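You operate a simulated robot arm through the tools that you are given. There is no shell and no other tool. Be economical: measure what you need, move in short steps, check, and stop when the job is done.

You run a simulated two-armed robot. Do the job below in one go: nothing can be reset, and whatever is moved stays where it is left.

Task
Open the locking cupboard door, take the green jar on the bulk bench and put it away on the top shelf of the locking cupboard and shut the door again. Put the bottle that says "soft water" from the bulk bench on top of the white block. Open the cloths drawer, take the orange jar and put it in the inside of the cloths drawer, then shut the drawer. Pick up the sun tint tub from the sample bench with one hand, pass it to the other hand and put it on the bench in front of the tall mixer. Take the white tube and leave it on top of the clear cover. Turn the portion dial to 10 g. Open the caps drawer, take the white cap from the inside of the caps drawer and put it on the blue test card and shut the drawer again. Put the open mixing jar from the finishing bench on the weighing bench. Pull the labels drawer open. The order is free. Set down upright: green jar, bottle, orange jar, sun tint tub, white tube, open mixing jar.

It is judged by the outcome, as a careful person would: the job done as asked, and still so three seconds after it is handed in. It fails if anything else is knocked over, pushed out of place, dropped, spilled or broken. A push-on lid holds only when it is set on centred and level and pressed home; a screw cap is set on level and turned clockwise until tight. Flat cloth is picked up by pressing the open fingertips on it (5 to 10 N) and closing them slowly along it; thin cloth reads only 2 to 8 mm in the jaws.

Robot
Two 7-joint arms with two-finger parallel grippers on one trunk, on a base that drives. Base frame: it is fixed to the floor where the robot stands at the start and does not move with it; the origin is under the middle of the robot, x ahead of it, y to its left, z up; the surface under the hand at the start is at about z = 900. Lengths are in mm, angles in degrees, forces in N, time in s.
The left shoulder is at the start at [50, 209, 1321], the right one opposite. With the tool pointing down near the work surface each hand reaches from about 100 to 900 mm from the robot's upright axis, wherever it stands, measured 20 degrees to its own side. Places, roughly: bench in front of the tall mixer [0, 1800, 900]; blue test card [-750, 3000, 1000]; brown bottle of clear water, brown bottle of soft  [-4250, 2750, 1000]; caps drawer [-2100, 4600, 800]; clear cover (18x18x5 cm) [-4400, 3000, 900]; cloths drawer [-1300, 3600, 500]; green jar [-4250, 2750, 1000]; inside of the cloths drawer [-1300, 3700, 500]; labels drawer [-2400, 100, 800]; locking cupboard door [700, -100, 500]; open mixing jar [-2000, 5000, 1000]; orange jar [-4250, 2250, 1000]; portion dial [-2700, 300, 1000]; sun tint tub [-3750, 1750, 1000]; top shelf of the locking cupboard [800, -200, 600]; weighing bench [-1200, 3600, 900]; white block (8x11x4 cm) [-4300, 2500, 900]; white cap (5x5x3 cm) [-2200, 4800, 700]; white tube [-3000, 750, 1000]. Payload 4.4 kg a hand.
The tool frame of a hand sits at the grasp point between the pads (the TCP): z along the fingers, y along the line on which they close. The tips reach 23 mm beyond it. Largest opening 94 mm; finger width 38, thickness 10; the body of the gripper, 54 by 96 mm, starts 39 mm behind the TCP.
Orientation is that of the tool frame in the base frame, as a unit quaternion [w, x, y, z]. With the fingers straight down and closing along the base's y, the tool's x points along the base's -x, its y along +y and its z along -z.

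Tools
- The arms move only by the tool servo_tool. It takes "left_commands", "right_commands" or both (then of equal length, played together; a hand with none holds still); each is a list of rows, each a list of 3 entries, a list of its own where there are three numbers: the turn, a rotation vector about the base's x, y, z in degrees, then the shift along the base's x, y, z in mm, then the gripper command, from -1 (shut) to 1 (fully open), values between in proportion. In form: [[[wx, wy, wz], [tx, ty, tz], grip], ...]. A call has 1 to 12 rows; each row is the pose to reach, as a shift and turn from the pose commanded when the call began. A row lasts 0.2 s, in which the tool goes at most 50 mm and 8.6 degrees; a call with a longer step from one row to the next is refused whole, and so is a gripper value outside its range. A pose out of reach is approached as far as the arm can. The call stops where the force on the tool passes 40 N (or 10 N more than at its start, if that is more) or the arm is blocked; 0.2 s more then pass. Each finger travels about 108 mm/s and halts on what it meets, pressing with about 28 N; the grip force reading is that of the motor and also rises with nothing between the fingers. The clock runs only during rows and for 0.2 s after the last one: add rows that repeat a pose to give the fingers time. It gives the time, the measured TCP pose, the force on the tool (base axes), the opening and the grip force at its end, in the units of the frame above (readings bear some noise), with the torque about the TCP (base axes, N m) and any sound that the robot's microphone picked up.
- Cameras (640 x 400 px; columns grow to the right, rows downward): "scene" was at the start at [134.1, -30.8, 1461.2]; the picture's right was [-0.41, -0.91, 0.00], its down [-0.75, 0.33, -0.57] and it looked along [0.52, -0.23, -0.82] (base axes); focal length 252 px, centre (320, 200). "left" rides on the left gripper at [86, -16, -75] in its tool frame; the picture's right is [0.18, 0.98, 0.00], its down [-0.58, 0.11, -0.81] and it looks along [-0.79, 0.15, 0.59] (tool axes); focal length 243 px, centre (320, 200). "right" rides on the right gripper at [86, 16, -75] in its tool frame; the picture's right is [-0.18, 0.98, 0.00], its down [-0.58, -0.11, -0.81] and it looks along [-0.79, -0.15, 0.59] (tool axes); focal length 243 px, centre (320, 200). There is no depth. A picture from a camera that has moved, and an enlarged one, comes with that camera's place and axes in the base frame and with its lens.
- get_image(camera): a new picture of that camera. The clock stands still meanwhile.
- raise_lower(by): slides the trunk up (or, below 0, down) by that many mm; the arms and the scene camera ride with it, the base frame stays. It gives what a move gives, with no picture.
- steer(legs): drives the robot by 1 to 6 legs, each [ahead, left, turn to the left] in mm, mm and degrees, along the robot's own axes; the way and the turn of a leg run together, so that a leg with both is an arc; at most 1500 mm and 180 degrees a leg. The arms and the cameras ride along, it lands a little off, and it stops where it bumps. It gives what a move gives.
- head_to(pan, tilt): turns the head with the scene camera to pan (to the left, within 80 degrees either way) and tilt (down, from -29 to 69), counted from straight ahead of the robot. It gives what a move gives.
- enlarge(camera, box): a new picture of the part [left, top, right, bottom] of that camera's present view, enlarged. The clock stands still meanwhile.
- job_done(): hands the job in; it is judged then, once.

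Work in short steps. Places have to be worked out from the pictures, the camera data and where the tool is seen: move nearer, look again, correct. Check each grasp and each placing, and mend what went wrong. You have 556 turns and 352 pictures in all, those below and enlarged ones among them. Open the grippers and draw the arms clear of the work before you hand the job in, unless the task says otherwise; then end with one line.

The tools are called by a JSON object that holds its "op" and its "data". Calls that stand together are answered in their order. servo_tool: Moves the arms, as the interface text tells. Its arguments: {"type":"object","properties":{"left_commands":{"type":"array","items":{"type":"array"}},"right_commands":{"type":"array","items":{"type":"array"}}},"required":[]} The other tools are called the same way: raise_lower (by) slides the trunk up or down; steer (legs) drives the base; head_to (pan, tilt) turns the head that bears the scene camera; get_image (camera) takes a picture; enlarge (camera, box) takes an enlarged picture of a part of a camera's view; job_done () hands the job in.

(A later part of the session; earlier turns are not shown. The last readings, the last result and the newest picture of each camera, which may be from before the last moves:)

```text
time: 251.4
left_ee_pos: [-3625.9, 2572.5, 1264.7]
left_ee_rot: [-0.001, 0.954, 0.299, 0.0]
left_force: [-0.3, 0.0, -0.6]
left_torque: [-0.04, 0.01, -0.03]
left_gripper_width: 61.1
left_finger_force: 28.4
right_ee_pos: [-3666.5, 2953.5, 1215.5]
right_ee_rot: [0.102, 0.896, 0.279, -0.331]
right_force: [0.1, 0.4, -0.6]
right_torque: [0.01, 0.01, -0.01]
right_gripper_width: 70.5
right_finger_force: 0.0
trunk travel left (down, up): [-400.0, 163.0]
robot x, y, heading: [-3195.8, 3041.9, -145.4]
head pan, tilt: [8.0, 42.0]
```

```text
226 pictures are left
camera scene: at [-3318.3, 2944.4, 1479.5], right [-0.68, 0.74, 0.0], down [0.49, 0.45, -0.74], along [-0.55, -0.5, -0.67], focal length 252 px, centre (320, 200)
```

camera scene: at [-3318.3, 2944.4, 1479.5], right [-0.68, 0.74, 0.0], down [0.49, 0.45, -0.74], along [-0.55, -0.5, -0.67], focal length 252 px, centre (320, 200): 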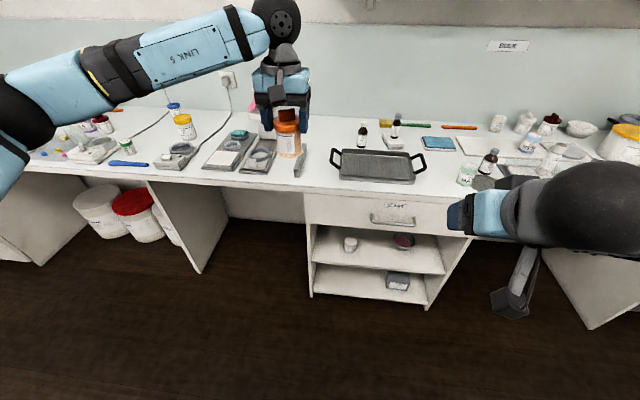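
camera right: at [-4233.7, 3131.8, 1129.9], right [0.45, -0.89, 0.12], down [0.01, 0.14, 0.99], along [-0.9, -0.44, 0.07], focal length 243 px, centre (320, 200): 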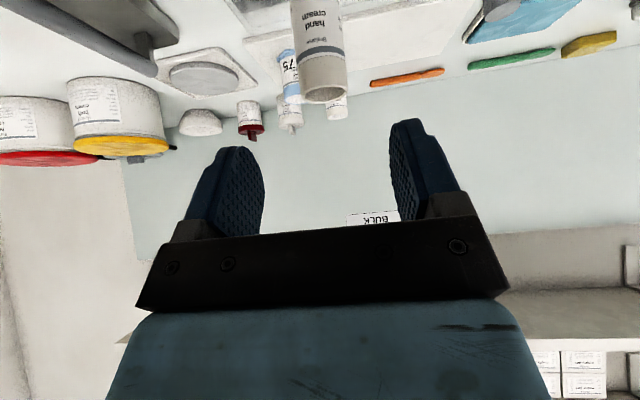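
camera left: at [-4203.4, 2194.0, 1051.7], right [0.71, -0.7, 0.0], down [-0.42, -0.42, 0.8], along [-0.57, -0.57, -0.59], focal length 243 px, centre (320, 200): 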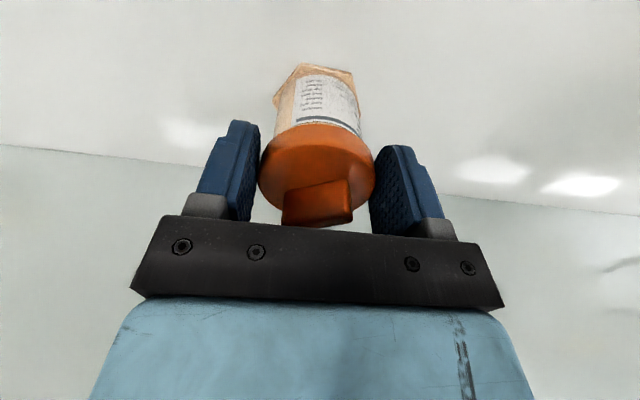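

All good. I back to mid-corridor and turn 180° to the other wall.

{"op": "steer", "data": {"legs": [[-350, 0, 0], [0, 0, 90], [0, 0, 90]]}}

{"op": "head_to", "data": {"pan": 20, "tilt": 25}}

{"op": "get_image", "data": {"camera": "scene"}}

{"op": "head_to", "data": {"pan": -25, "tilt": 25}}

{"op": "get_image", "data": {"camera": "scene"}}

```text
time: 261.3
left_ee_pos: [-2487.7, 3701.1, 1263.0]
left_ee_rot: [-0.001, -0.292, 0.956, -0.001]
left_force: [-0.5, 0.4, -0.5]
left_torque: [0.01, 0.04, 0.0]
left_gripper_width: 60.7
left_finger_force: 27.8
right_ee_pos: [-2449.8, 3320.6, 1215.7]
right_ee_rot: [0.331, -0.274, 0.897, 0.101]
right_force: [0.5, 0.7, 0.3]
right_torque: [-0.01, -0.01, -0.01]
right_gripper_width: 70.7
right_finger_force: 0.1
trunk travel left (down, up): [-400.0, 163.0]
robot x, y, heading: [-2916.2, 3239.7, 33.6]
head pan, tilt: [8.0, 42.0]
```

```text
time: 262.1
left_ee_pos: [-2486.4, 3700.6, 1264.2]
left_ee_rot: [-0.001, -0.292, 0.956, -0.001]
left_force: [-0.4, 0.3, -1.0]
left_torque: [-0.03, -0.01, -0.01]
left_gripper_width: 60.5
left_finger_force: 28.1
right_ee_pos: [-2451.6, 3319.3, 1216.1]
right_ee_rot: [0.331, -0.274, 0.897, 0.101]
right_force: [-0.6, -0.6, 0.4]
right_torque: [-0.04, -0.01, 0.02]
right_gripper_width: 70.4
right_finger_force: 0.0
trunk travel left (down, up): [-400.0, 163.0]
robot x, y, heading: [-2916.2, 3239.3, 33.9]
head pan, tilt: [20.0, 25.0]
```

```text
225 pictures are left
camera scene: at [-2804.9, 3348.5, 1505.7], right [0.81, -0.59, 0.0], down [-0.25, -0.34, -0.91], along [0.54, 0.73, -0.42], focal length 252 px, centre (320, 200)
```

scene: 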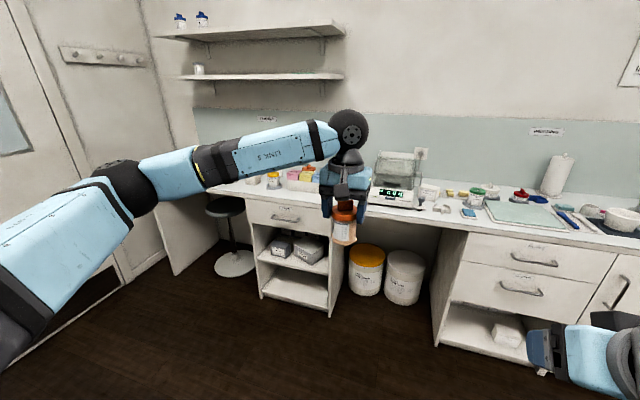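

```text
time: 263.2
left_ee_pos: [-2485.8, 3701.3, 1263.8]
left_ee_rot: [-0.001, -0.292, 0.957, -0.001]
left_force: [0.2, 0.5, -0.9]
left_torque: [-0.01, -0.02, 0.02]
left_gripper_width: 60.4
left_finger_force: 28.1
right_ee_pos: [-2449.9, 3320.9, 1216.2]
right_ee_rot: [0.332, -0.273, 0.897, 0.1]
right_force: [-0.2, -0.9, -1.3]
right_torque: [0.0, 0.03, -0.01]
right_gripper_width: 70.7
right_finger_force: 0.1
trunk travel left (down, up): [-400.0, 163.0]
robot x, y, heading: [-2918.8, 3235.9, 34.0]
head pan, tilt: [-25.0, 25.0]
```

```text
224 pictures are left
camera scene: at [-2768.3, 3288.4, 1505.8], right [0.15, -0.99, 0.0], down [-0.42, -0.07, -0.91], along [0.9, 0.14, -0.42], focal length 252 px, centre (320, 200)
```

scene: 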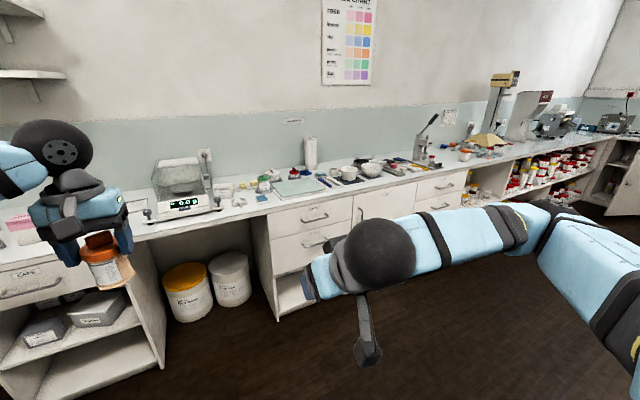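

{"op": "enlarge", "data": {"camera": "scene", "box": [240, 140, 500, 310]}}

```text
2.35 times, centred on (370, 225) of scene
camera zoom: at [-2768.3, 3288.4, 1505.8], right [0.15, -0.99, 0.0], down [-0.42, -0.07, -0.91], along [0.9, 0.14, -0.42], focal length 594 px, centre (202, 141)
```

zoom: 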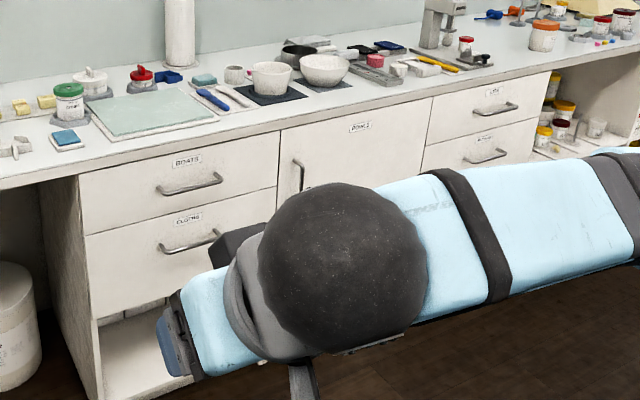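

The cloths drawer is the second one of the middle unit (handle z≈640). I drive toward it: ahead 450, right 340.

{"op": "steer", "data": {"legs": [[450, -340, 0.5]]}}

{"op": "head_to", "data": {"pan": -10, "tilt": 45}}

{"op": "get_image", "data": {"camera": "scene"}}

```text
time: 266.8
left_ee_pos: [-1926.2, 3677.7, 1265.3]
left_ee_rot: [-0.001, -0.298, 0.955, -0.002]
left_force: [-0.5, -0.5, -0.5]
left_torque: [-0.04, -0.07, 0.0]
left_gripper_width: 60.4
left_finger_force: 28.0
right_ee_pos: [-1885.6, 3296.2, 1216.2]
right_ee_rot: [0.331, -0.279, 0.896, 0.102]
right_force: [0.7, 0.1, 0.2]
right_torque: [0.0, 0.0, 0.0]
right_gripper_width: 70.3
right_finger_force: 0.1
trunk travel left (down, up): [-400.0, 163.0]
robot x, y, heading: [-2354.0, 3209.0, 34.4]
head pan, tilt: [-25.0, 25.0]
```

```text
time: 267.6
left_ee_pos: [-1926.6, 3676.5, 1264.0]
left_ee_rot: [-0.001, -0.298, 0.954, -0.001]
left_force: [-0.2, -1.2, -1.0]
left_torque: [-0.02, -0.01, 0.0]
left_gripper_width: 60.3
left_finger_force: 28.5
right_ee_pos: [-1886.7, 3296.4, 1216.6]
right_ee_rot: [0.33, -0.279, 0.896, 0.103]
right_force: [-0.4, -0.4, -0.1]
right_torque: [0.01, -0.01, -0.01]
right_gripper_width: 70.4
right_finger_force: 0.1
trunk travel left (down, up): [-400.0, 163.0]
robot x, y, heading: [-2352.1, 3209.8, 34.4]
head pan, tilt: [-10.0, 45.0]
```

```text
222 pictures are left
camera scene: at [-2220.4, 3279.5, 1475.3], right [0.41, -0.91, 0.0], down [-0.64, -0.29, -0.71], along [0.64, 0.29, -0.71], focal length 252 px, centre (320, 200)
```

scene: 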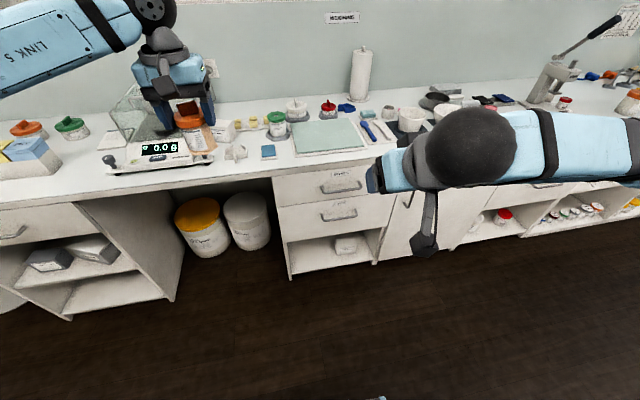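

Handle triangulated at about (-1501,3516,616). I step forward 85 mm, lower the trunk 150 mm, and bring the right hand to pointing down.

{"op": "steer", "data": {"legs": [[85, 10, 0]]}}

{"op": "raise_lower", "data": {"by": -160}}

{"op": "servo_tool", "data": {"right_commands": [[[-3, 4.2, 0], [0, 0, -10], 1], [[-6, 8.5, 0], [0, 0, -25], 1], [[-9, 12.5, 0], [0, 0, -45], 1], [[-11.3, 16.5, 0], [0, 0, -70], 1], [[-14, 20.6, 0], [0, 0, -100], 1], [[-17, 24.8, 0], [0, 0, -130], 1], [[-20, 29, 0], [0, 0, -160], 1], [[-22.6, 33, 0], [0, 0, -190], 1]]}}

```text
time: 268.7
left_ee_pos: [-1860.8, 3733.3, 1264.4]
left_ee_rot: [-0.001, -0.298, 0.955, -0.001]
left_force: [0.6, 0.1, -0.3]
left_torque: [-0.01, 0.03, -0.01]
left_gripper_width: 60.3
left_finger_force: 27.9
right_ee_pos: [-1821.0, 3353.0, 1217.6]
right_ee_rot: [0.331, -0.279, 0.896, 0.102]
right_force: [1.2, 1.3, -0.7]
right_torque: [-0.02, 0.0, -0.02]
right_gripper_width: 70.7
right_finger_force: 0.0
trunk travel left (down, up): [-400.0, 163.0]
robot x, y, heading: [-2288.4, 3265.5, 34.2]
head pan, tilt: [-10.0, 45.0]
```

```text
time: 270.5
left_ee_pos: [-1861.6, 3732.8, 1105.1]
left_ee_rot: [-0.001, -0.299, 0.954, -0.001]
left_force: [0.3, -0.4, -0.6]
left_torque: [0.01, -0.01, 0.01]
left_gripper_width: 60.1
left_finger_force: 27.9
right_ee_pos: [-1821.7, 3352.7, 1056.1]
right_ee_rot: [0.332, -0.28, 0.895, 0.103]
right_force: [-0.1, -0.1, 0.3]
right_torque: [0.01, 0.01, -0.01]
right_gripper_width: 70.2
right_finger_force: 0.0
trunk travel left (down, up): [-240.0, 323.0]
robot x, y, heading: [-2283.8, 3264.1, 34.4]
head pan, tilt: [-10.0, 45.0]
```

```text
time: 272.3
left_ee_pos: [-1861.3, 3733.5, 1103.5]
left_ee_rot: [-0.001, -0.298, 0.955, -0.001]
left_force: [-0.1, -1.0, 0.2]
left_torque: [0.0, 0.01, 0.01]
left_gripper_width: 60.0
left_finger_force: 28.3
right_ee_pos: [-1821.0, 3353.1, 865.6]
right_ee_rot: [0.003, -0.296, 0.955, 0.002]
right_force: [0.4, -0.4, 0.2]
right_torque: [-0.01, -0.01, 0.0]
right_gripper_width: 94.3
right_finger_force: 0.1
trunk travel left (down, up): [-240.0, 323.0]
robot x, y, heading: [-2285.5, 3266.3, 34.2]
head pan, tilt: [-10.0, 45.0]
```

The left grip width is creeping slightly; I check the jar in the left hand.

{"op": "get_image", "data": {"camera": "left"}}

```text
221 pictures are left
camera left: at [-1923.7, 3671.6, 1179.0], right [-0.71, 0.7, 0.0], down [0.42, 0.42, 0.8], along [0.57, 0.57, -0.59], focal length 243 px, centre (320, 200)
```

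left: 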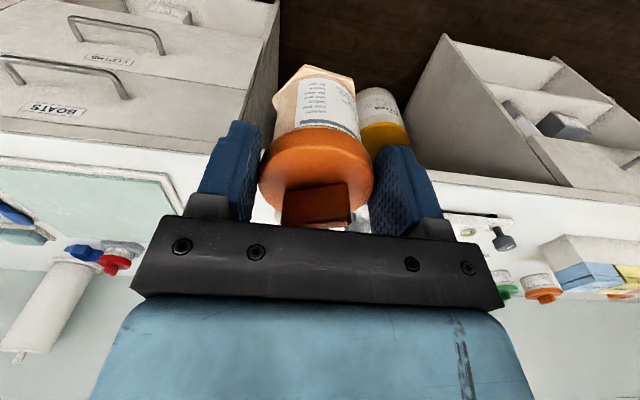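

Still firmly held. I bring the right hand low in front of the drawer and start turning it forward.

{"op": "servo_tool", "data": {"right_commands": [[[0, 0, 0], [20, 3, -36], 1], [[0, 0, 0], [40, 5, -70], 1], [[0, 0, 0], [60, 8, -105], 1], [[0, 0, 0], [80, 10, -140], 1], [[0, 0, 0], [97, 12, -170], 1], [[6.4, -1.2, -4.6], [97, 12, -170], 1], [[12.8, -2.4, -9.2], [97, 12, -170], 1], [[19.3, -3.7, -13.9], [97, 12, -170], 1], [[25.7, -4.9, -18.5], [97, 12, -170], 1], [[32.1, -6.1, -23.1], [97, 12, -170], 1], [[38.5, -7.3, -27.7], [97, 12, -170], 1], [[44.9, -8.5, -32.3], [97, 12, -170], 1]]}}

```text
time: 274.9
left_ee_pos: [-1861.4, 3733.0, 1104.8]
left_ee_rot: [-0.001, -0.298, 0.955, -0.002]
left_force: [-0.2, -0.2, -1.0]
left_torque: [-0.02, 0.02, -0.01]
left_gripper_width: 60.1
left_finger_force: 27.6
right_ee_pos: [-1724.1, 3364.2, 698.1]
right_ee_rot: [0.185, 0.0, 0.922, 0.339]
right_force: [-0.3, 0.5, 0.9]
right_torque: [0.01, -0.02, 0.02]
right_gripper_width: 94.1
right_finger_force: 0.0
trunk travel left (down, up): [-240.0, 323.0]
robot x, y, heading: [-2282.3, 3266.3, 34.4]
head pan, tilt: [-10.0, 45.0]
```

{"op": "servo_tool", "data": {"right_commands": [[[6.4, -1.2, -4.6], [0, 0, -5], 1], [[12.8, -2.4, -9.2], [0, 0, -10], 1], [[19.3, -3.7, -13.9], [0, 0, -15], 1], [[25.7, -4.9, -18.5], [0, 0, -20], 1], [[32.1, -6.1, -23.1], [10, 7, -30], 1], [[38.5, -7.3, -27.7], [20, 14, -40], 1], [[44.9, -8.5, -32.3], [40, 28, -55], 1], [[51.3, -9.8, -37], [60, 41, -75], 1]]}}

{"op": "get_image", "data": {"camera": "right"}}

{"op": "get_image", "data": {"camera": "scene"}}

```text
time: 276.7
left_ee_pos: [-1859.7, 3732.5, 1104.3]
left_ee_rot: [-0.002, -0.299, 0.954, -0.001]
left_force: [0.6, -0.6, 0.1]
left_torque: [0.04, 0.0, -0.03]
left_gripper_width: 60.1
left_finger_force: 28.0
right_ee_pos: [-1661.6, 3394.5, 615.5]
right_ee_rot: [0.341, 0.33, 0.628, 0.616]
right_force: [0.2, 0.3, -1.1]
right_torque: [0.0, 0.01, 0.02]
right_gripper_width: 93.9
right_finger_force: 0.1
trunk travel left (down, up): [-240.0, 323.0]
robot x, y, heading: [-2287.6, 3268.5, 34.2]
head pan, tilt: [-10.0, 45.0]
```

```text
220 pictures are left
camera right: at [-1772.2, 3427.1, 630.0], right [0.09, -0.13, 0.99], down [-0.35, -0.93, -0.09], along [0.93, -0.34, -0.13], focal length 243 px, centre (320, 200)
```

right: 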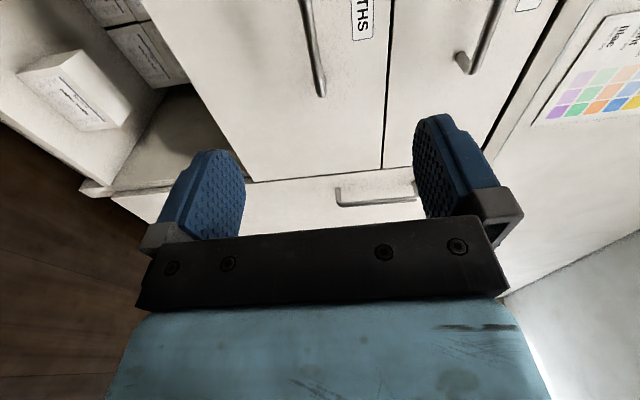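

```text
219 pictures are left
camera scene: at [-2155.0, 3335.9, 1315.5], right [0.41, -0.91, 0.0], down [-0.64, -0.29, -0.71], along [0.64, 0.29, -0.71], focal length 252 px, centre (320, 200)
```

scene: 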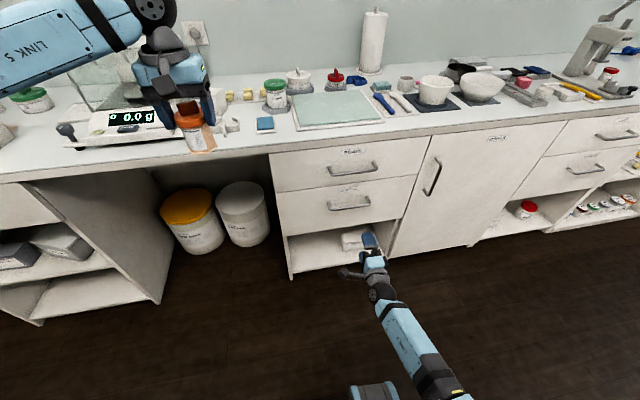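

The bar seems a bit deeper: centre about (-1457,3511,600). I advance 130 mm and re-check.

{"op": "servo_tool", "data": {"right_commands": [[[0, 0, 0], [29, 16, -4], 1], [[0, 0, 0], [58, 31, -8], 1], [[0, 0, 0], [87, 47, -12], 1], [[0, 0, 0], [115, 62, -14], 1]]}}

{"op": "get_image", "data": {"camera": "right"}}

```text
time: 277.7
left_ee_pos: [-1861.4, 3734.1, 1102.5]
left_ee_rot: [0.0, -0.298, 0.955, -0.001]
left_force: [-0.8, -0.9, 0.0]
left_torque: [-0.01, -0.01, 0.0]
left_gripper_width: 59.7
left_finger_force: 27.8
right_ee_pos: [-1547.3, 3469.1, 606.9]
right_ee_rot: [0.335, 0.332, 0.624, 0.623]
right_force: [1.1, -0.1, -0.2]
right_torque: [-0.02, -0.02, -0.03]
right_gripper_width: 94.0
right_finger_force: 0.1
trunk travel left (down, up): [-240.0, 323.0]
robot x, y, heading: [-2286.7, 3267.9, 34.5]
head pan, tilt: [-10.0, 45.0]
```

```text
218 pictures are left
camera right: at [-1659.1, 3499.5, 621.1], right [0.1, -0.15, 0.98], down [-0.35, -0.93, -0.11], along [0.93, -0.33, -0.14], focal length 243 px, centre (320, 200)
```

right: 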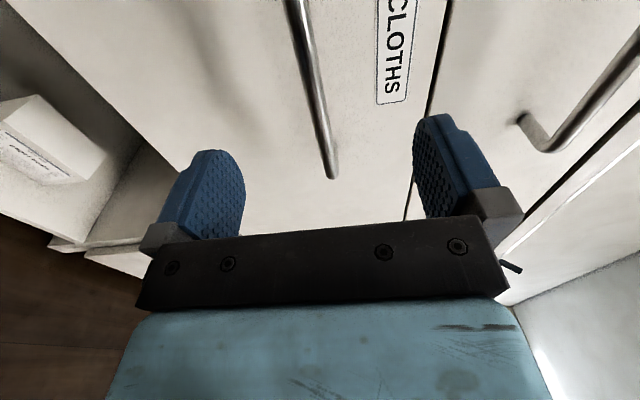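

Bar at v≈775, 73 mm ahead, and I'm at its middle. Advance and close.

{"op": "servo_tool", "data": {"right_commands": [[[0, 0, 0], [18, 12, -2], 1], [[0, 0, 0], [36, 25, -4], 1], [[0, 0, 0], [50, 34, -5], 1], [[0, 0, 0], [60, 41, -5], 1], [[0, 0, 0], [60, 41, -5], 0], [[0, 0, 0], [60, 41, -5], -1], [[0, 0, 0], [60, 41, -5], -1]]}}

{"op": "get_image", "data": {"camera": "right"}}

```text
time: 279.3
left_ee_pos: [-1861.6, 3733.1, 1104.1]
left_ee_rot: [-0.001, -0.298, 0.955, -0.001]
left_force: [0.1, 0.3, -0.9]
left_torque: [0.01, 0.01, 0.02]
left_gripper_width: 59.7
left_finger_force: 27.8
right_ee_pos: [-1487.9, 3508.0, 604.3]
right_ee_rot: [0.336, 0.332, 0.622, 0.624]
right_force: [1.3, -0.1, 7.2]
right_torque: [0.93, 0.69, 0.11]
right_gripper_width: 11.7
right_finger_force: 45.0
trunk travel left (down, up): [-240.0, 323.0]
robot x, y, heading: [-2286.0, 3266.2, 34.3]
head pan, tilt: [-10.0, 45.0]
```

```text
217 pictures are left
camera right: at [-1600.5, 3540.1, 619.0], right [0.1, -0.15, 0.98], down [-0.35, -0.93, -0.11], along [0.93, -0.33, -0.14], focal length 243 px, centre (320, 200)
```

right: 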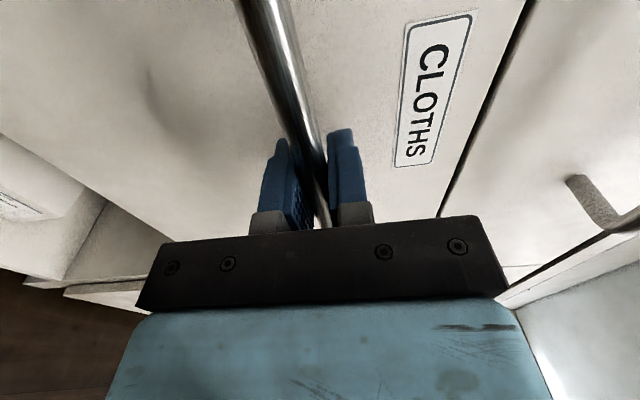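

Gripped. Pull the drawer out ~230 mm.

{"op": "servo_tool", "data": {"right_commands": [[[0, 0, 0], [-8, -6, 0], -1], [[0, 0, 0], [-20, -14, 0], -1], [[0, 0, 0], [-36, -26, 0], -1], [[0, 0, 0], [-53, -38, 0], -1], [[0, 0, 0], [-70, -50, 0], -1], [[0, 0, 0], [-87, -62, 0], -1], [[0, 0, 0], [-104, -75, 0], -1], [[0, 0, 0], [-121, -87, 0], -1], [[0, 0, 0], [-138, -99, 0], -1], [[0, 0, 0], [-155, -111, 0], -1], [[0, 0, 0], [-172, -123, 0], -1], [[0, 0, 0], [-186, -133, 0], -1]]}}

{"op": "get_image", "data": {"camera": "scene"}}

```text
time: 281.9
left_ee_pos: [-1862.8, 3733.5, 1105.8]
left_ee_rot: [0.001, -0.298, 0.955, -0.001]
left_force: [-0.3, -0.8, 0.1]
left_torque: [-0.02, 0.0, 0.02]
left_gripper_width: 59.7
left_finger_force: 28.3
right_ee_pos: [-1674.6, 3374.9, 604.1]
right_ee_rot: [0.337, 0.332, 0.624, 0.622]
right_force: [8.7, -13.2, 22.0]
right_torque: [1.1, 0.88, 0.75]
right_gripper_width: 11.7
right_finger_force: 44.9
trunk travel left (down, up): [-240.0, 323.0]
robot x, y, heading: [-2287.7, 3263.9, 34.3]
head pan, tilt: [-10.0, 45.0]
```

```text
216 pictures are left
camera scene: at [-2157.4, 3334.4, 1315.6], right [0.41, -0.91, 0.0], down [-0.64, -0.29, -0.71], along [0.65, 0.29, -0.71], focal length 252 px, centre (320, 200)
```

scene: 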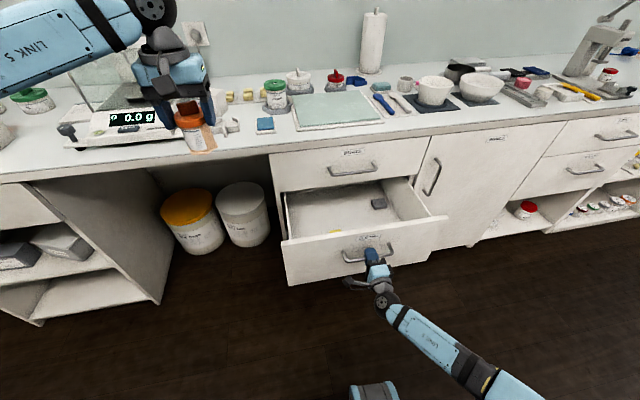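

Open 229 mm. A further ~50 mm with a slight side correction.

{"op": "servo_tool", "data": {"right_commands": [[[0, 0, 0], [-4, -10, 0], -1], [[0, 0, 0], [-15, -19, 0], -1], [[0, 0, 0], [-26, -27, 0], -1], [[0, 0, 0], [-37, -35, 0], -1]]}}

{"op": "head_to", "data": {"pan": -8, "tilt": 58}}

{"op": "get_image", "data": {"camera": "scene"}}

```text
time: 282.9
left_ee_pos: [-1862.5, 3734.0, 1104.3]
left_ee_rot: [0.0, -0.299, 0.954, -0.002]
left_force: [0.3, -0.1, -0.9]
left_torque: [0.03, 0.02, -0.01]
left_gripper_width: 59.5
left_finger_force: 28.0
right_ee_pos: [-1712.6, 3348.4, 602.9]
right_ee_rot: [0.332, 0.33, 0.624, 0.626]
right_force: [-2.4, 4.0, 8.9]
right_torque: [0.11, -0.04, -0.5]
right_gripper_width: 12.0
right_finger_force: 44.9
trunk travel left (down, up): [-240.0, 323.0]
robot x, y, heading: [-2285.5, 3264.8, 34.7]
head pan, tilt: [-10.0, 45.0]
stopped in row 4 (right hand): the force on the tool passed its limit at 40 N (the readings are from after the stop); the commanded pose is now the measured one
```

```text
time: 283.7
left_ee_pos: [-1863.4, 3735.6, 1104.5]
left_ee_rot: [-0.001, -0.298, 0.954, -0.001]
left_force: [0.7, -0.4, -1.0]
left_torque: [-0.02, 0.0, -0.01]
left_gripper_width: 59.3
left_finger_force: 27.9
right_ee_pos: [-1714.1, 3347.6, 603.4]
right_ee_rot: [0.331, 0.33, 0.625, 0.626]
right_force: [-3.1, 4.8, 12.8]
right_torque: [0.53, 0.41, -0.04]
right_gripper_width: 11.6
right_finger_force: 44.6
trunk travel left (down, up): [-240.0, 323.0]
robot x, y, heading: [-2285.4, 3266.2, 34.4]
head pan, tilt: [-8.0, 58.0]
```

```text
215 pictures are left
camera scene: at [-2169.6, 3333.5, 1298.4], right [0.45, -0.89, 0.0], down [-0.76, -0.38, -0.53], along [0.48, 0.24, -0.85], focal length 252 px, centre (320, 200)
```

scene: 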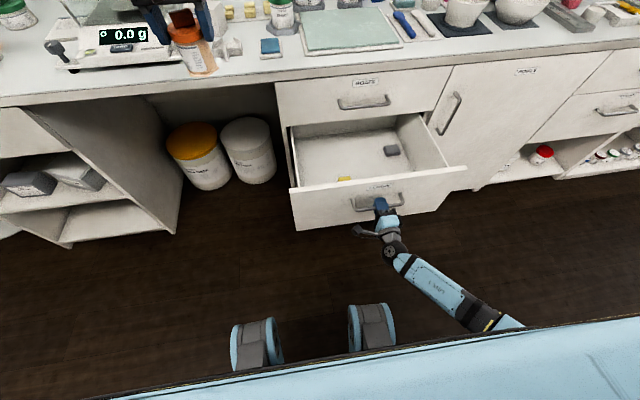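

Drawer open. I'll set the jar in the drawer's left part (v≈680,u≈3875), clear of the items inside. First move above it, then look.

{"op": "servo_tool", "data": {"left_commands": [[[0, 0, 0], [31, -23, 0], -1], [[0, 0, 0], [62, -46, 0], -1], [[0, 0, 0], [93, -70, 0], -1], [[0, 0, 0], [124, -93, 0], -1], [[0, 0, 0], [155, -116, -20], -1], [[0, 0, 0], [186, -140, -50], -1], [[0, 0, 0], [216, -162, -80], -1], [[0, 0, 0], [216, -162, -125], -1], [[0, 0, 0], [216, -162, -170], -1], [[0, 0, 0], [216, -162, -215], -1]]}}

{"op": "get_image", "data": {"camera": "scene"}}

{"op": "get_image", "data": {"camera": "left"}}

```text
time: 285.9
left_ee_pos: [-1649.2, 3573.8, 890.8]
left_ee_rot: [0.001, -0.299, 0.954, -0.002]
left_force: [0.9, -0.8, 0.1]
left_torque: [0.01, -0.04, -0.02]
left_gripper_width: 59.5
left_finger_force: 28.0
right_ee_pos: [-1713.5, 3347.2, 604.0]
right_ee_rot: [0.332, 0.329, 0.625, 0.625]
right_force: [-6.0, 8.9, 17.8]
right_torque: [0.57, 0.48, 0.2]
right_gripper_width: 11.8
right_finger_force: 45.3
trunk travel left (down, up): [-240.0, 323.0]
robot x, y, heading: [-2287.1, 3266.9, 34.6]
head pan, tilt: [-8.0, 58.0]
```

```text
214 pictures are left
camera scene: at [-2170.0, 3333.8, 1298.4], right [0.45, -0.89, 0.0], down [-0.76, -0.38, -0.53], along [0.48, 0.24, -0.85], focal length 252 px, centre (320, 200)
```

scene: 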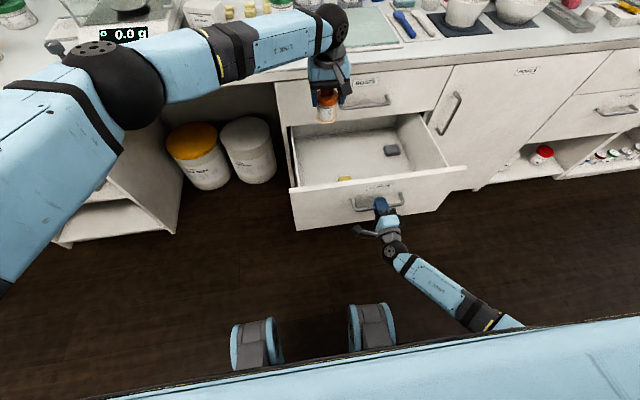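

```text
213 pictures are left
camera left: at [-1710.7, 3511.8, 964.8], right [-0.71, 0.7, 0.0], down [0.41, 0.42, 0.81], along [0.57, 0.57, -0.59], focal length 243 px, centre (320, 200)
```

left: 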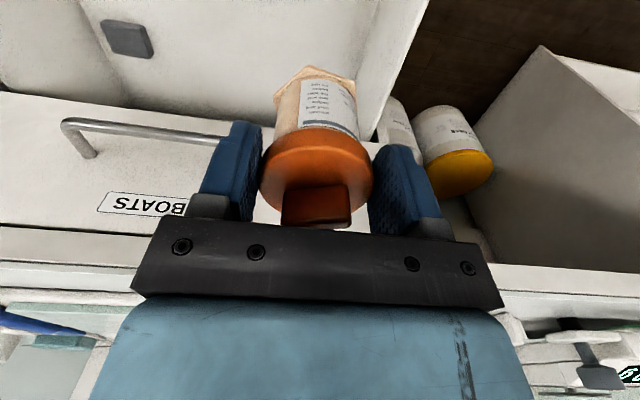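

Position is good: ~90 mm from the drawer's left wall. I lower the jar toward the drawer floor.

{"op": "servo_tool", "data": {"left_commands": [[[0, 0, 0], [0, 0, -40], -1], [[0, 0, 0], [0, 0, -80], -1], [[0, 0, 0], [0, 0, -120], -1], [[0, 0, 0], [0, 0, -160], -1], [[0, 0, 0], [0, 0, -195], -1], [[0, 0, 0], [0, 0, -220], -1]]}}

{"op": "get_image", "data": {"camera": "scene"}}

{"op": "get_image", "data": {"camera": "left"}}

```text
time: 287.3
left_ee_pos: [-1647.9, 3573.9, 695.2]
left_ee_rot: [0.0, -0.297, 0.955, -0.001]
left_force: [-0.6, 0.3, 0.1]
left_torque: [0.04, 0.0, 0.05]
left_gripper_width: 59.0
left_finger_force: 27.9
left hand out of reach, approached as far as the arm can: row 6
right_ee_pos: [-1714.1, 3346.7, 604.3]
right_ee_rot: [0.331, 0.33, 0.625, 0.625]
right_force: [-7.2, 11.2, 19.5]
right_torque: [0.52, 0.59, -0.2]
right_gripper_width: 12.0
right_finger_force: 45.3
trunk travel left (down, up): [-240.0, 323.0]
robot x, y, heading: [-2288.5, 3269.9, 34.6]
head pan, tilt: [-8.0, 58.0]
```

```text
212 pictures are left
camera scene: at [-2170.4, 3333.8, 1298.4], right [0.45, -0.89, 0.0], down [-0.76, -0.38, -0.53], along [0.48, 0.24, -0.85], focal length 252 px, centre (320, 200)
```

scene: 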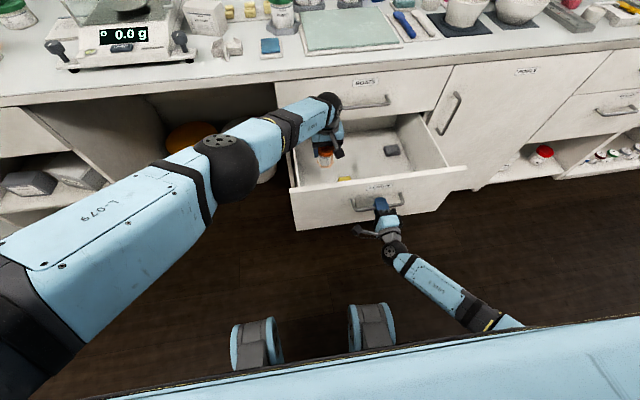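

```text
211 pictures are left
camera left: at [-1710.7, 3511.3, 769.8], right [-0.71, 0.7, 0.0], down [0.41, 0.42, 0.81], along [0.57, 0.57, -0.59], focal length 243 px, centre (320, 200)
```

left: 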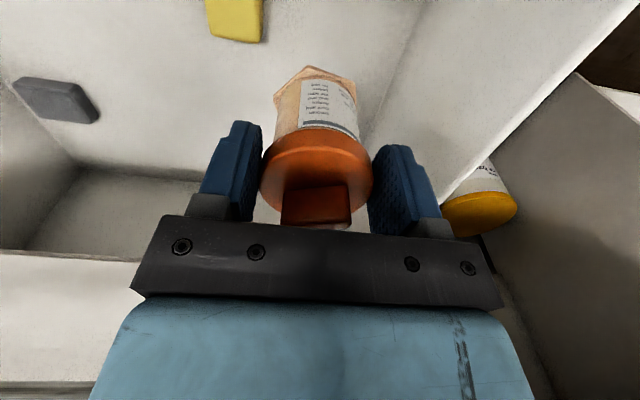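

Just short of reach; the trunk must go lower. I first release the drawer handle with the right hand and back it off.

{"op": "servo_tool", "data": {"right_commands": [[[0, 0, 0], [0, 0, 0], 0], [[0, 0, 0], [0, 0, 0], 1], [[0, 0, 0], [-10, -7, 0], 1], [[0, 0, 0], [-25, -17, 0], 1], [[0, 0, 0], [-41, -28, 0], 1]]}}

```text
time: 288.5
left_ee_pos: [-1646.9, 3572.9, 693.4]
left_ee_rot: [-0.001, -0.299, 0.954, -0.001]
left_force: [0.0, 0.0, -0.4]
left_torque: [0.01, 0.03, -0.03]
left_gripper_width: 59.0
left_finger_force: 28.2
right_ee_pos: [-1752.9, 3320.3, 603.5]
right_ee_rot: [0.332, 0.331, 0.625, 0.624]
right_force: [0.3, 0.0, 0.7]
right_torque: [-0.01, -0.02, 0.03]
right_gripper_width: 93.9
right_finger_force: 0.1
trunk travel left (down, up): [-240.0, 323.0]
robot x, y, heading: [-2286.9, 3267.1, 34.7]
head pan, tilt: [-8.0, 58.0]
```

{"op": "raise_lower", "data": {"by": -40}}

{"op": "servo_tool", "data": {"left_commands": [[[0, 0, 0], [0, 0, -4], -1], [[0, 0, 0], [0, 0, -8], -1], [[0, 0, 0], [0, 0, -12], -1], [[0, 0, 0], [0, 0, -16], -1], [[0, 0, 0], [0, 0, -20], -1], [[0, 0, 0], [0, 0, -24], -1], [[0, 0, 0], [0, 0, -28], -1]]}}

```text
time: 289.3
left_ee_pos: [-1647.7, 3572.2, 655.3]
left_ee_rot: [-0.001, -0.299, 0.954, -0.001]
left_force: [-0.5, 0.5, 0.1]
left_torque: [0.01, 0.03, 0.01]
left_gripper_width: 58.6
left_finger_force: 27.6
right_ee_pos: [-1752.9, 3319.7, 561.8]
right_ee_rot: [0.333, 0.331, 0.625, 0.624]
right_force: [0.0, 0.5, 0.8]
right_torque: [-0.02, 0.02, 0.01]
right_gripper_width: 94.2
right_finger_force: 0.0
trunk travel left (down, up): [-200.0, 363.0]
robot x, y, heading: [-2287.6, 3266.1, 34.2]
head pan, tilt: [-8.0, 58.0]
```

```text
time: 290.9
left_ee_pos: [-1652.7, 3573.7, 639.4]
left_ee_rot: [0.0, -0.299, 0.954, -0.001]
left_force: [-1.3, 0.2, -0.3]
left_torque: [-0.01, -0.01, -0.01]
left_gripper_width: 58.8
left_finger_force: 27.8
left hand out of reach, approached as far as the arm can: row 2, 3, 4, 5, 6, 7
right_ee_pos: [-1753.1, 3319.5, 561.8]
right_ee_rot: [0.332, 0.33, 0.625, 0.625]
right_force: [0.0, 0.2, 0.0]
right_torque: [-0.01, 0.01, 0.0]
right_gripper_width: 93.9
right_finger_force: 0.1
trunk travel left (down, up): [-200.0, 363.0]
robot x, y, heading: [-2287.4, 3265.9, 34.6]
head pan, tilt: [-8.0, 58.0]
```

{"op": "raise_lower", "data": {"by": -12}}

{"op": "get_image", "data": {"camera": "left"}}

```text
time: 291.5
left_ee_pos: [-1651.6, 3572.4, 628.2]
left_ee_rot: [-0.001, -0.299, 0.954, -0.002]
left_force: [0.4, -0.6, 0.1]
left_torque: [0.02, 0.04, 0.02]
left_gripper_width: 59.1
left_finger_force: 28.2
right_ee_pos: [-1752.8, 3318.9, 551.2]
right_ee_rot: [0.332, 0.33, 0.626, 0.624]
right_force: [0.1, 0.4, -0.3]
right_torque: [0.0, -0.03, 0.01]
right_gripper_width: 94.0
right_finger_force: 0.0
trunk travel left (down, up): [-188.0, 375.0]
robot x, y, heading: [-2288.1, 3265.4, 33.9]
head pan, tilt: [-8.0, 58.0]
```

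```text
210 pictures are left
camera left: at [-1715.2, 3511.5, 702.9], right [-0.71, 0.7, 0.0], down [0.42, 0.42, 0.81], along [0.57, 0.57, -0.59], focal length 243 px, centre (320, 200)
```

left: 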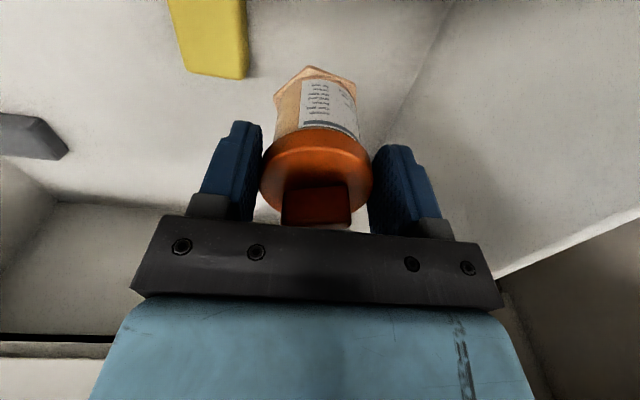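

The drawer floor lies lower (~z 470). I shift 12 mm deeper (camera clearance to the front panel) and lower the trunk further.

{"op": "servo_tool", "data": {"left_commands": [[[0, 0, 0], [5, 3, 2], -1], [[0, 0, 0], [10, 7, 4], -1]]}}

{"op": "raise_lower", "data": {"by": -60}}

{"op": "get_image", "data": {"camera": "left"}}

{"op": "get_image", "data": {"camera": "scene"}}

```text
time: 292.1
left_ee_pos: [-1652.2, 3573.3, 627.5]
left_ee_rot: [0.0, -0.299, 0.954, -0.001]
left_force: [0.3, 0.2, -0.3]
left_torque: [-0.01, 0.01, 0.02]
left_gripper_width: 59.0
left_finger_force: 27.9
left hand out of reach, approached as far as the arm can: row 1, 2
right_ee_pos: [-1753.8, 3318.2, 550.6]
right_ee_rot: [0.332, 0.33, 0.625, 0.624]
right_force: [0.4, -0.1, 0.4]
right_torque: [0.0, 0.0, 0.01]
right_gripper_width: 94.0
right_finger_force: 0.0
trunk travel left (down, up): [-188.0, 375.0]
robot x, y, heading: [-2286.1, 3267.5, 34.8]
head pan, tilt: [-8.0, 58.0]
```

```text
time: 293.1
left_ee_pos: [-1653.3, 3573.8, 567.9]
left_ee_rot: [-0.001, -0.299, 0.954, -0.002]
left_force: [-0.3, -0.4, -1.7]
left_torque: [-0.02, 0.0, 0.03]
left_gripper_width: 58.8
left_finger_force: 27.2
right_ee_pos: [-1753.5, 3318.7, 490.6]
right_ee_rot: [0.332, 0.33, 0.625, 0.624]
right_force: [-0.3, -0.1, 0.5]
right_torque: [-0.01, 0.0, 0.03]
right_gripper_width: 93.8
right_finger_force: 0.1
trunk travel left (down, up): [-128.0, 435.0]
robot x, y, heading: [-2285.3, 3265.5, 34.6]
head pan, tilt: [-8.0, 58.0]
```

```text
209 pictures are left
camera left: at [-1715.2, 3511.5, 643.0], right [-0.71, 0.7, 0.0], down [0.41, 0.42, 0.81], along [0.57, 0.57, -0.59], focal length 243 px, centre (320, 200)
```

left: 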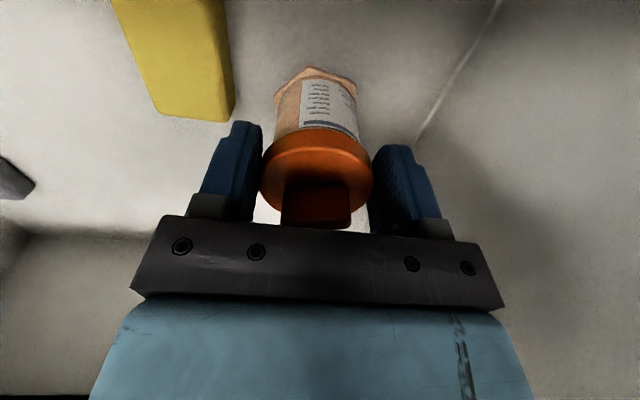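

```text
208 pictures are left
camera scene: at [-2168.5, 3333.4, 1186.2], right [0.45, -0.89, 0.0], down [-0.76, -0.38, -0.53], along [0.47, 0.24, -0.85], focal length 252 px, centre (320, 200)
```

scene: 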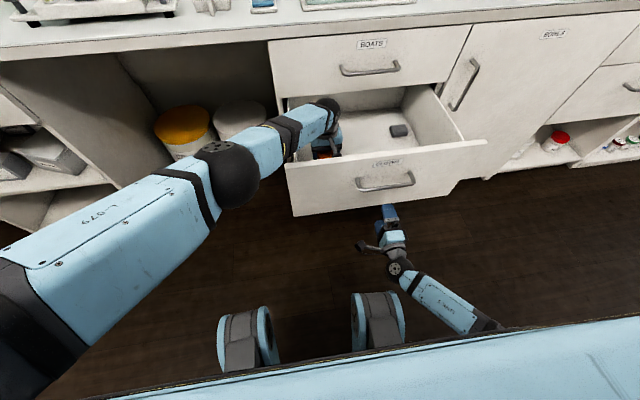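

{"op": "raise_lower", "data": {"by": -12}}

{"op": "servo_tool", "data": {"left_commands": [[[0, 0, 0], [0, 0, -2], -1], [[0, 0, 0], [0, 0, -4], -1], [[0, 0, 0], [0, 0, -6], -1], [[0, 0, 0], [0, 0, -8], -1], [[0, 0, 0], [0, 0, -10], -1]]}}

```text
time: 293.7
left_ee_pos: [-1652.2, 3573.4, 555.6]
left_ee_rot: [-0.001, -0.299, 0.954, -0.001]
left_force: [-0.4, -0.1, -0.6]
left_torque: [0.02, 0.01, 0.04]
left_gripper_width: 59.0
left_finger_force: 28.0
right_ee_pos: [-1754.5, 3319.0, 478.7]
right_ee_rot: [0.333, 0.33, 0.625, 0.624]
right_force: [0.0, 1.2, 0.4]
right_torque: [-0.02, -0.02, -0.05]
right_gripper_width: 93.9
right_finger_force: 0.0
trunk travel left (down, up): [-116.0, 447.0]
robot x, y, heading: [-2285.9, 3267.7, 34.2]
head pan, tilt: [-8.0, 58.0]
```

```text
time: 294.9
left_ee_pos: [-1654.7, 3573.3, 550.5]
left_ee_rot: [0.0, -0.299, 0.954, -0.001]
left_force: [-0.5, -0.5, 0.2]
left_torque: [-0.02, 0.07, 0.0]
left_gripper_width: 58.9
left_finger_force: 28.0
left hand out of reach, approached as far as the arm can: row 4, 5
right_ee_pos: [-1753.4, 3318.3, 478.6]
right_ee_rot: [0.333, 0.331, 0.625, 0.624]
right_force: [0.0, -1.3, 0.4]
right_torque: [0.03, 0.03, 0.01]
right_gripper_width: 93.9
right_finger_force: 0.0
trunk travel left (down, up): [-116.0, 447.0]
robot x, y, heading: [-2285.1, 3267.1, 34.7]
head pan, tilt: [-8.0, 58.0]
```

To have a force-guarded descent, I raise the hand 40, lower the trunk 40, then servo down.

{"op": "servo_tool", "data": {"left_commands": [[[0, 0, 0], [2, 1, 20], -1], [[0, 0, 0], [4, 3, 40], -1]]}}

{"op": "raise_lower", "data": {"by": -40}}

{"op": "servo_tool", "data": {"left_commands": [[[0, 0, 0], [0, 0, -2], -1], [[0, 0, 0], [0, 0, -4], -1], [[0, 0, 0], [0, 0, -6], -1], [[0, 0, 0], [0, 0, -8], -1], [[0, 0, 0], [0, 0, -10], -1], [[0, 0, 0], [0, 0, -12], -1], [[0, 0, 0], [0, 0, -14], -1], [[0, 0, 0], [0, 0, -16], -1], [[0, 0, 0], [0, 0, -18], -1], [[0, 0, 0], [0, 0, -20], -1], [[0, 0, 0], [0, 0, -22], -1], [[0, 0, 0], [0, 0, -24], -1]]}}

```text
time: 295.5
left_ee_pos: [-1650.8, 3576.0, 590.6]
left_ee_rot: [-0.001, -0.298, 0.955, -0.002]
left_force: [-0.1, 0.5, -0.4]
left_torque: [0.01, 0.04, 0.02]
left_gripper_width: 58.9
left_finger_force: 27.9
right_ee_pos: [-1752.8, 3320.2, 477.9]
right_ee_rot: [0.332, 0.331, 0.625, 0.624]
right_force: [0.4, 0.6, -0.2]
right_torque: [-0.04, -0.01, 0.03]
right_gripper_width: 94.1
right_finger_force: 0.1
trunk travel left (down, up): [-116.0, 447.0]
robot x, y, heading: [-2287.4, 3266.5, 34.3]
head pan, tilt: [-8.0, 58.0]
```

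```text
time: 296.3
left_ee_pos: [-1650.7, 3575.7, 549.7]
left_ee_rot: [-0.001, -0.299, 0.954, -0.001]
left_force: [0.1, -0.7, 0.0]
left_torque: [-0.03, -0.03, 0.0]
left_gripper_width: 58.9
left_finger_force: 27.8
right_ee_pos: [-1753.7, 3318.7, 437.6]
right_ee_rot: [0.332, 0.33, 0.626, 0.624]
right_force: [0.5, 0.1, -0.1]
right_torque: [0.02, 0.0, -0.02]
right_gripper_width: 93.9
right_finger_force: 0.1
trunk travel left (down, up): [-76.0, 487.0]
robot x, y, heading: [-2289.8, 3263.1, 34.5]
head pan, tilt: [-8.0, 58.0]
```

```text
time: 298.0
left_ee_pos: [-1648.9, 3577.6, 542.0]
left_ee_rot: [0.004, -0.298, 0.955, -0.002]
left_force: [0.9, 0.6, 16.1]
left_torque: [0.1, -0.04, 0.03]
left_gripper_width: 58.8
left_finger_force: 28.0
right_ee_pos: [-1752.7, 3318.3, 438.9]
right_ee_rot: [0.332, 0.33, 0.625, 0.625]
right_force: [0.9, -0.3, 0.8]
right_torque: [0.0, 0.01, 0.03]
right_gripper_width: 94.0
right_finger_force: 0.1
trunk travel left (down, up): [-76.0, 487.0]
robot x, y, heading: [-2285.9, 3265.0, 34.3]
head pan, tilt: [-8.0, 58.0]
stopped in row 8 (left hand): the force on the tool passed its limit at 42 N (the readings are from after the stop); the commanded pose is now the measured one
```

Jar touches the drawer floor. Release and lift straight up.

{"op": "servo_tool", "data": {"left_commands": [[[0, 0, 0], [0, 0, 1], -1], [[0, 0, 0], [0, 0, 1], 0.4], [[0, 0, 0], [0, 0, 1], 0.6], [[0, 0, 0], [0, 0, 1], 0.6], [[0, 0, 0], [0, 0, 30], 0.6], [[0, 0, 0], [0, 0, 70], 0.6], [[0, 0, 0], [0, 0, 115], 0.6], [[0, 0, 0], [0, 0, 160], 0.6], [[0, 0, 0], [-5, -3, 205], 0.6], [[0, 0, 0], [-20, -14, 245], 0.6]]}}

{"op": "get_image", "data": {"camera": "left"}}

```text
time: 300.2
left_ee_pos: [-1671.0, 3562.4, 785.5]
left_ee_rot: [0.002, -0.299, 0.954, -0.002]
left_force: [-0.4, 0.2, 0.6]
left_torque: [0.0, -0.02, 0.03]
left_gripper_width: 74.8
left_finger_force: 0.1
right_ee_pos: [-1752.6, 3319.1, 439.1]
right_ee_rot: [0.333, 0.331, 0.625, 0.624]
right_force: [-0.6, -0.7, -0.7]
right_torque: [-0.03, 0.0, 0.01]
right_gripper_width: 94.2
right_finger_force: 0.0
trunk travel left (down, up): [-76.0, 487.0]
robot x, y, heading: [-2283.3, 3263.0, 34.6]
head pan, tilt: [-8.0, 58.0]
```

```text
207 pictures are left
camera left: at [-1733.4, 3500.2, 860.1], right [-0.71, 0.7, 0.0], down [0.41, 0.42, 0.81], along [0.57, 0.57, -0.59], focal length 243 px, centre (320, 200)
```

left: 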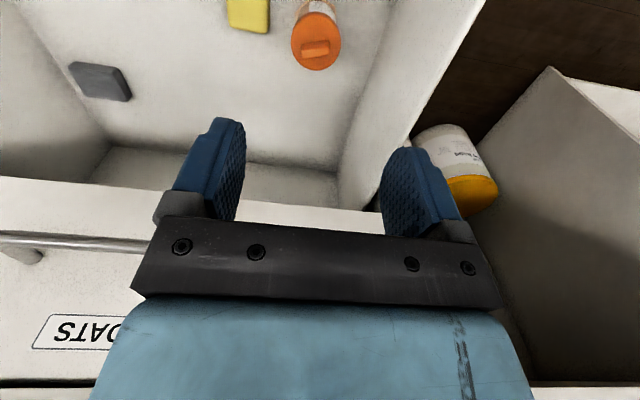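

The orange jar stands upright in the drawer. Raise the trunk 165 mm so the right hand is level with the handle again, left hand drawn back.

{"op": "raise_lower", "data": {"by": 165}}

{"op": "servo_tool", "data": {"left_commands": [[[0, 0, 0], [-30, -20, 20], 0], [[0, 0, 0], [-60, -40, 45], 0], [[0, 0, 0], [-90, -60, 75], 0], [[0, 0, 0], [-115, -78, 110], 0], [[0, 0, 0], [-130, -88, 150], 0]], "right_commands": [[[0, 0, 0], [10, 7, 0], 1], [[0, 0, 0], [20, 14, 0], 1], [[0, 0, 0], [30, 21, 0], 1], [[0, 0, 0], [39, 28, 0], 1], [[0, 0, 0], [39, 28, 0], 1]]}}

{"op": "get_image", "data": {"camera": "right"}}

```text
time: 302.1
left_ee_pos: [-1669.3, 3561.7, 950.5]
left_ee_rot: [0.001, -0.3, 0.954, -0.002]
left_force: [0.1, 0.2, 0.4]
left_torque: [-0.06, 0.0, 0.0]
left_gripper_width: 75.1
left_finger_force: 0.1
right_ee_pos: [-1751.3, 3318.4, 603.4]
right_ee_rot: [0.332, 0.33, 0.626, 0.624]
right_force: [1.6, -0.6, -0.5]
right_torque: [0.01, -0.02, -0.01]
right_gripper_width: 94.0
right_finger_force: 0.1
trunk travel left (down, up): [-241.0, 322.0]
robot x, y, heading: [-2287.0, 3266.2, 34.5]
head pan, tilt: [-8.0, 58.0]
```

```text
time: 303.3
left_ee_pos: [-1800.4, 3473.9, 1100.1]
left_ee_rot: [0.002, -0.299, 0.954, 0.0]
left_force: [-0.8, 0.0, -0.7]
left_torque: [-0.02, 0.0, 0.0]
left_gripper_width: 47.0
left_finger_force: 0.0
right_ee_pos: [-1714.5, 3346.5, 603.5]
right_ee_rot: [0.333, 0.329, 0.625, 0.625]
right_force: [0.0, -0.1, -0.7]
right_torque: [0.03, -0.03, 0.01]
right_gripper_width: 93.9
right_finger_force: 0.1
trunk travel left (down, up): [-241.0, 322.0]
robot x, y, heading: [-2288.6, 3266.2, 34.6]
head pan, tilt: [-8.0, 58.0]
```

```text
206 pictures are left
camera right: at [-1825.4, 3377.3, 619.2], right [0.1, -0.15, 0.98], down [-0.34, -0.93, -0.11], along [0.93, -0.32, -0.14], focal length 243 px, centre (320, 200)
```

right: 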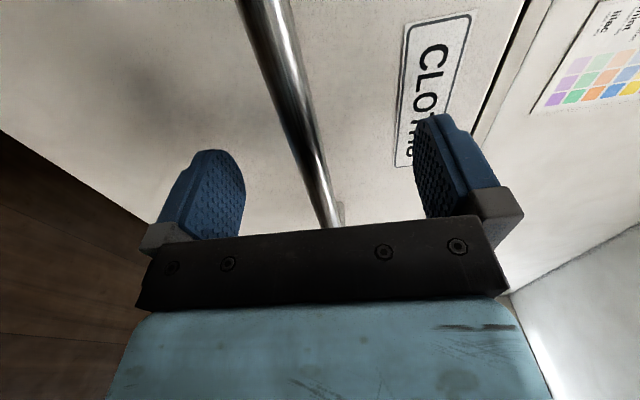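

Close on the bar and push the drawer home.

{"op": "servo_tool", "data": {"right_commands": [[[0, 0, 0], [0, 0, 0], 0], [[0, 0, 0], [0, 0, 0], -1], [[0, 0, 0], [8, 6, 0], -1], [[0, 0, 0], [25, 18, 0], -1], [[0, 0, 0], [45, 32, 0], -1], [[0, 0, 0], [65, 46, 0], -1], [[0, 0, 0], [85, 61, 0], -1], [[0, 0, 0], [105, 75, 0], -1], [[0, 0, 0], [125, 89, 0], -1], [[0, 0, 0], [145, 103, 0], -1], [[0, 0, 0], [165, 118, 0], -1], [[0, 0, 0], [180, 128, 0], -1]]}}

```text
time: 305.9
left_ee_pos: [-1798.9, 3474.1, 1099.4]
left_ee_rot: [0.001, -0.299, 0.954, -0.001]
left_force: [0.7, -0.2, 0.3]
left_torque: [-0.01, 0.0, -0.01]
left_gripper_width: 46.8
left_finger_force: 0.1
right_ee_pos: [-1534.4, 3476.3, 604.2]
right_ee_rot: [0.332, 0.33, 0.626, 0.624]
right_force: [-6.9, 11.7, 0.9]
right_torque: [0.58, 0.46, 0.23]
right_gripper_width: 11.5
right_finger_force: 44.7
trunk travel left (down, up): [-241.0, 322.0]
robot x, y, heading: [-2290.8, 3267.3, 34.6]
head pan, tilt: [-8.0, 58.0]
```

{"op": "servo_tool", "data": {"right_commands": [[[0, 0, 0], [12, 9, 0], -1], [[0, 0, 0], [24, 17, 0], -1], [[0, 0, 0], [34, 24, 0], -1], [[0, 0, 0], [42, 30, 0], -1], [[0, 0, 0], [48, 34, 0], -1], [[0, 0, 0], [52, 37, 0], -1]]}}

{"op": "get_image", "data": {"camera": "scene"}}

```text
time: 307.2
left_ee_pos: [-1802.3, 3471.2, 1100.2]
left_ee_rot: [0.003, -0.298, 0.955, -0.001]
left_force: [0.4, 0.0, 1.2]
left_torque: [0.01, -0.01, 0.02]
left_gripper_width: 46.6
left_finger_force: 0.1
right_ee_pos: [-1489.6, 3510.7, 602.6]
right_ee_rot: [0.332, 0.33, 0.624, 0.625]
right_force: [-14.4, -7.3, 13.8]
right_torque: [0.29, 0.11, -0.47]
right_gripper_width: 11.7
right_finger_force: 45.1
trunk travel left (down, up): [-241.0, 322.0]
robot x, y, heading: [-2289.0, 3264.0, 34.6]
head pan, tilt: [-8.0, 58.0]
stopped in row 6 (right hand): the force on the tool passed its limit at 42 N (the readings are from after the stop); the commanded pose is now the measured one
```

```text
205 pictures are left
camera scene: at [-2171.5, 3331.7, 1299.8], right [0.45, -0.9, 0.0], down [-0.76, -0.38, -0.53], along [0.48, 0.24, -0.85], focal length 252 px, centre (320, 200)
```

scene: 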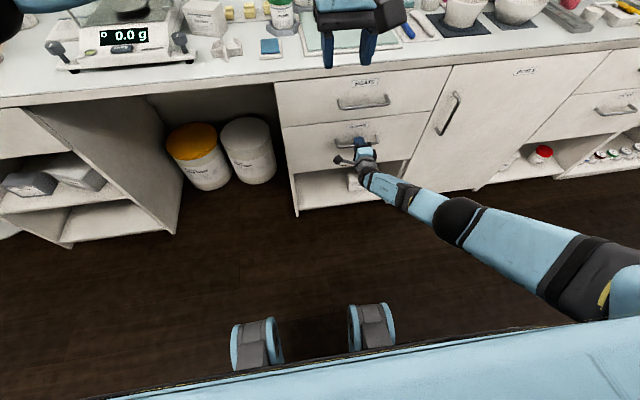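

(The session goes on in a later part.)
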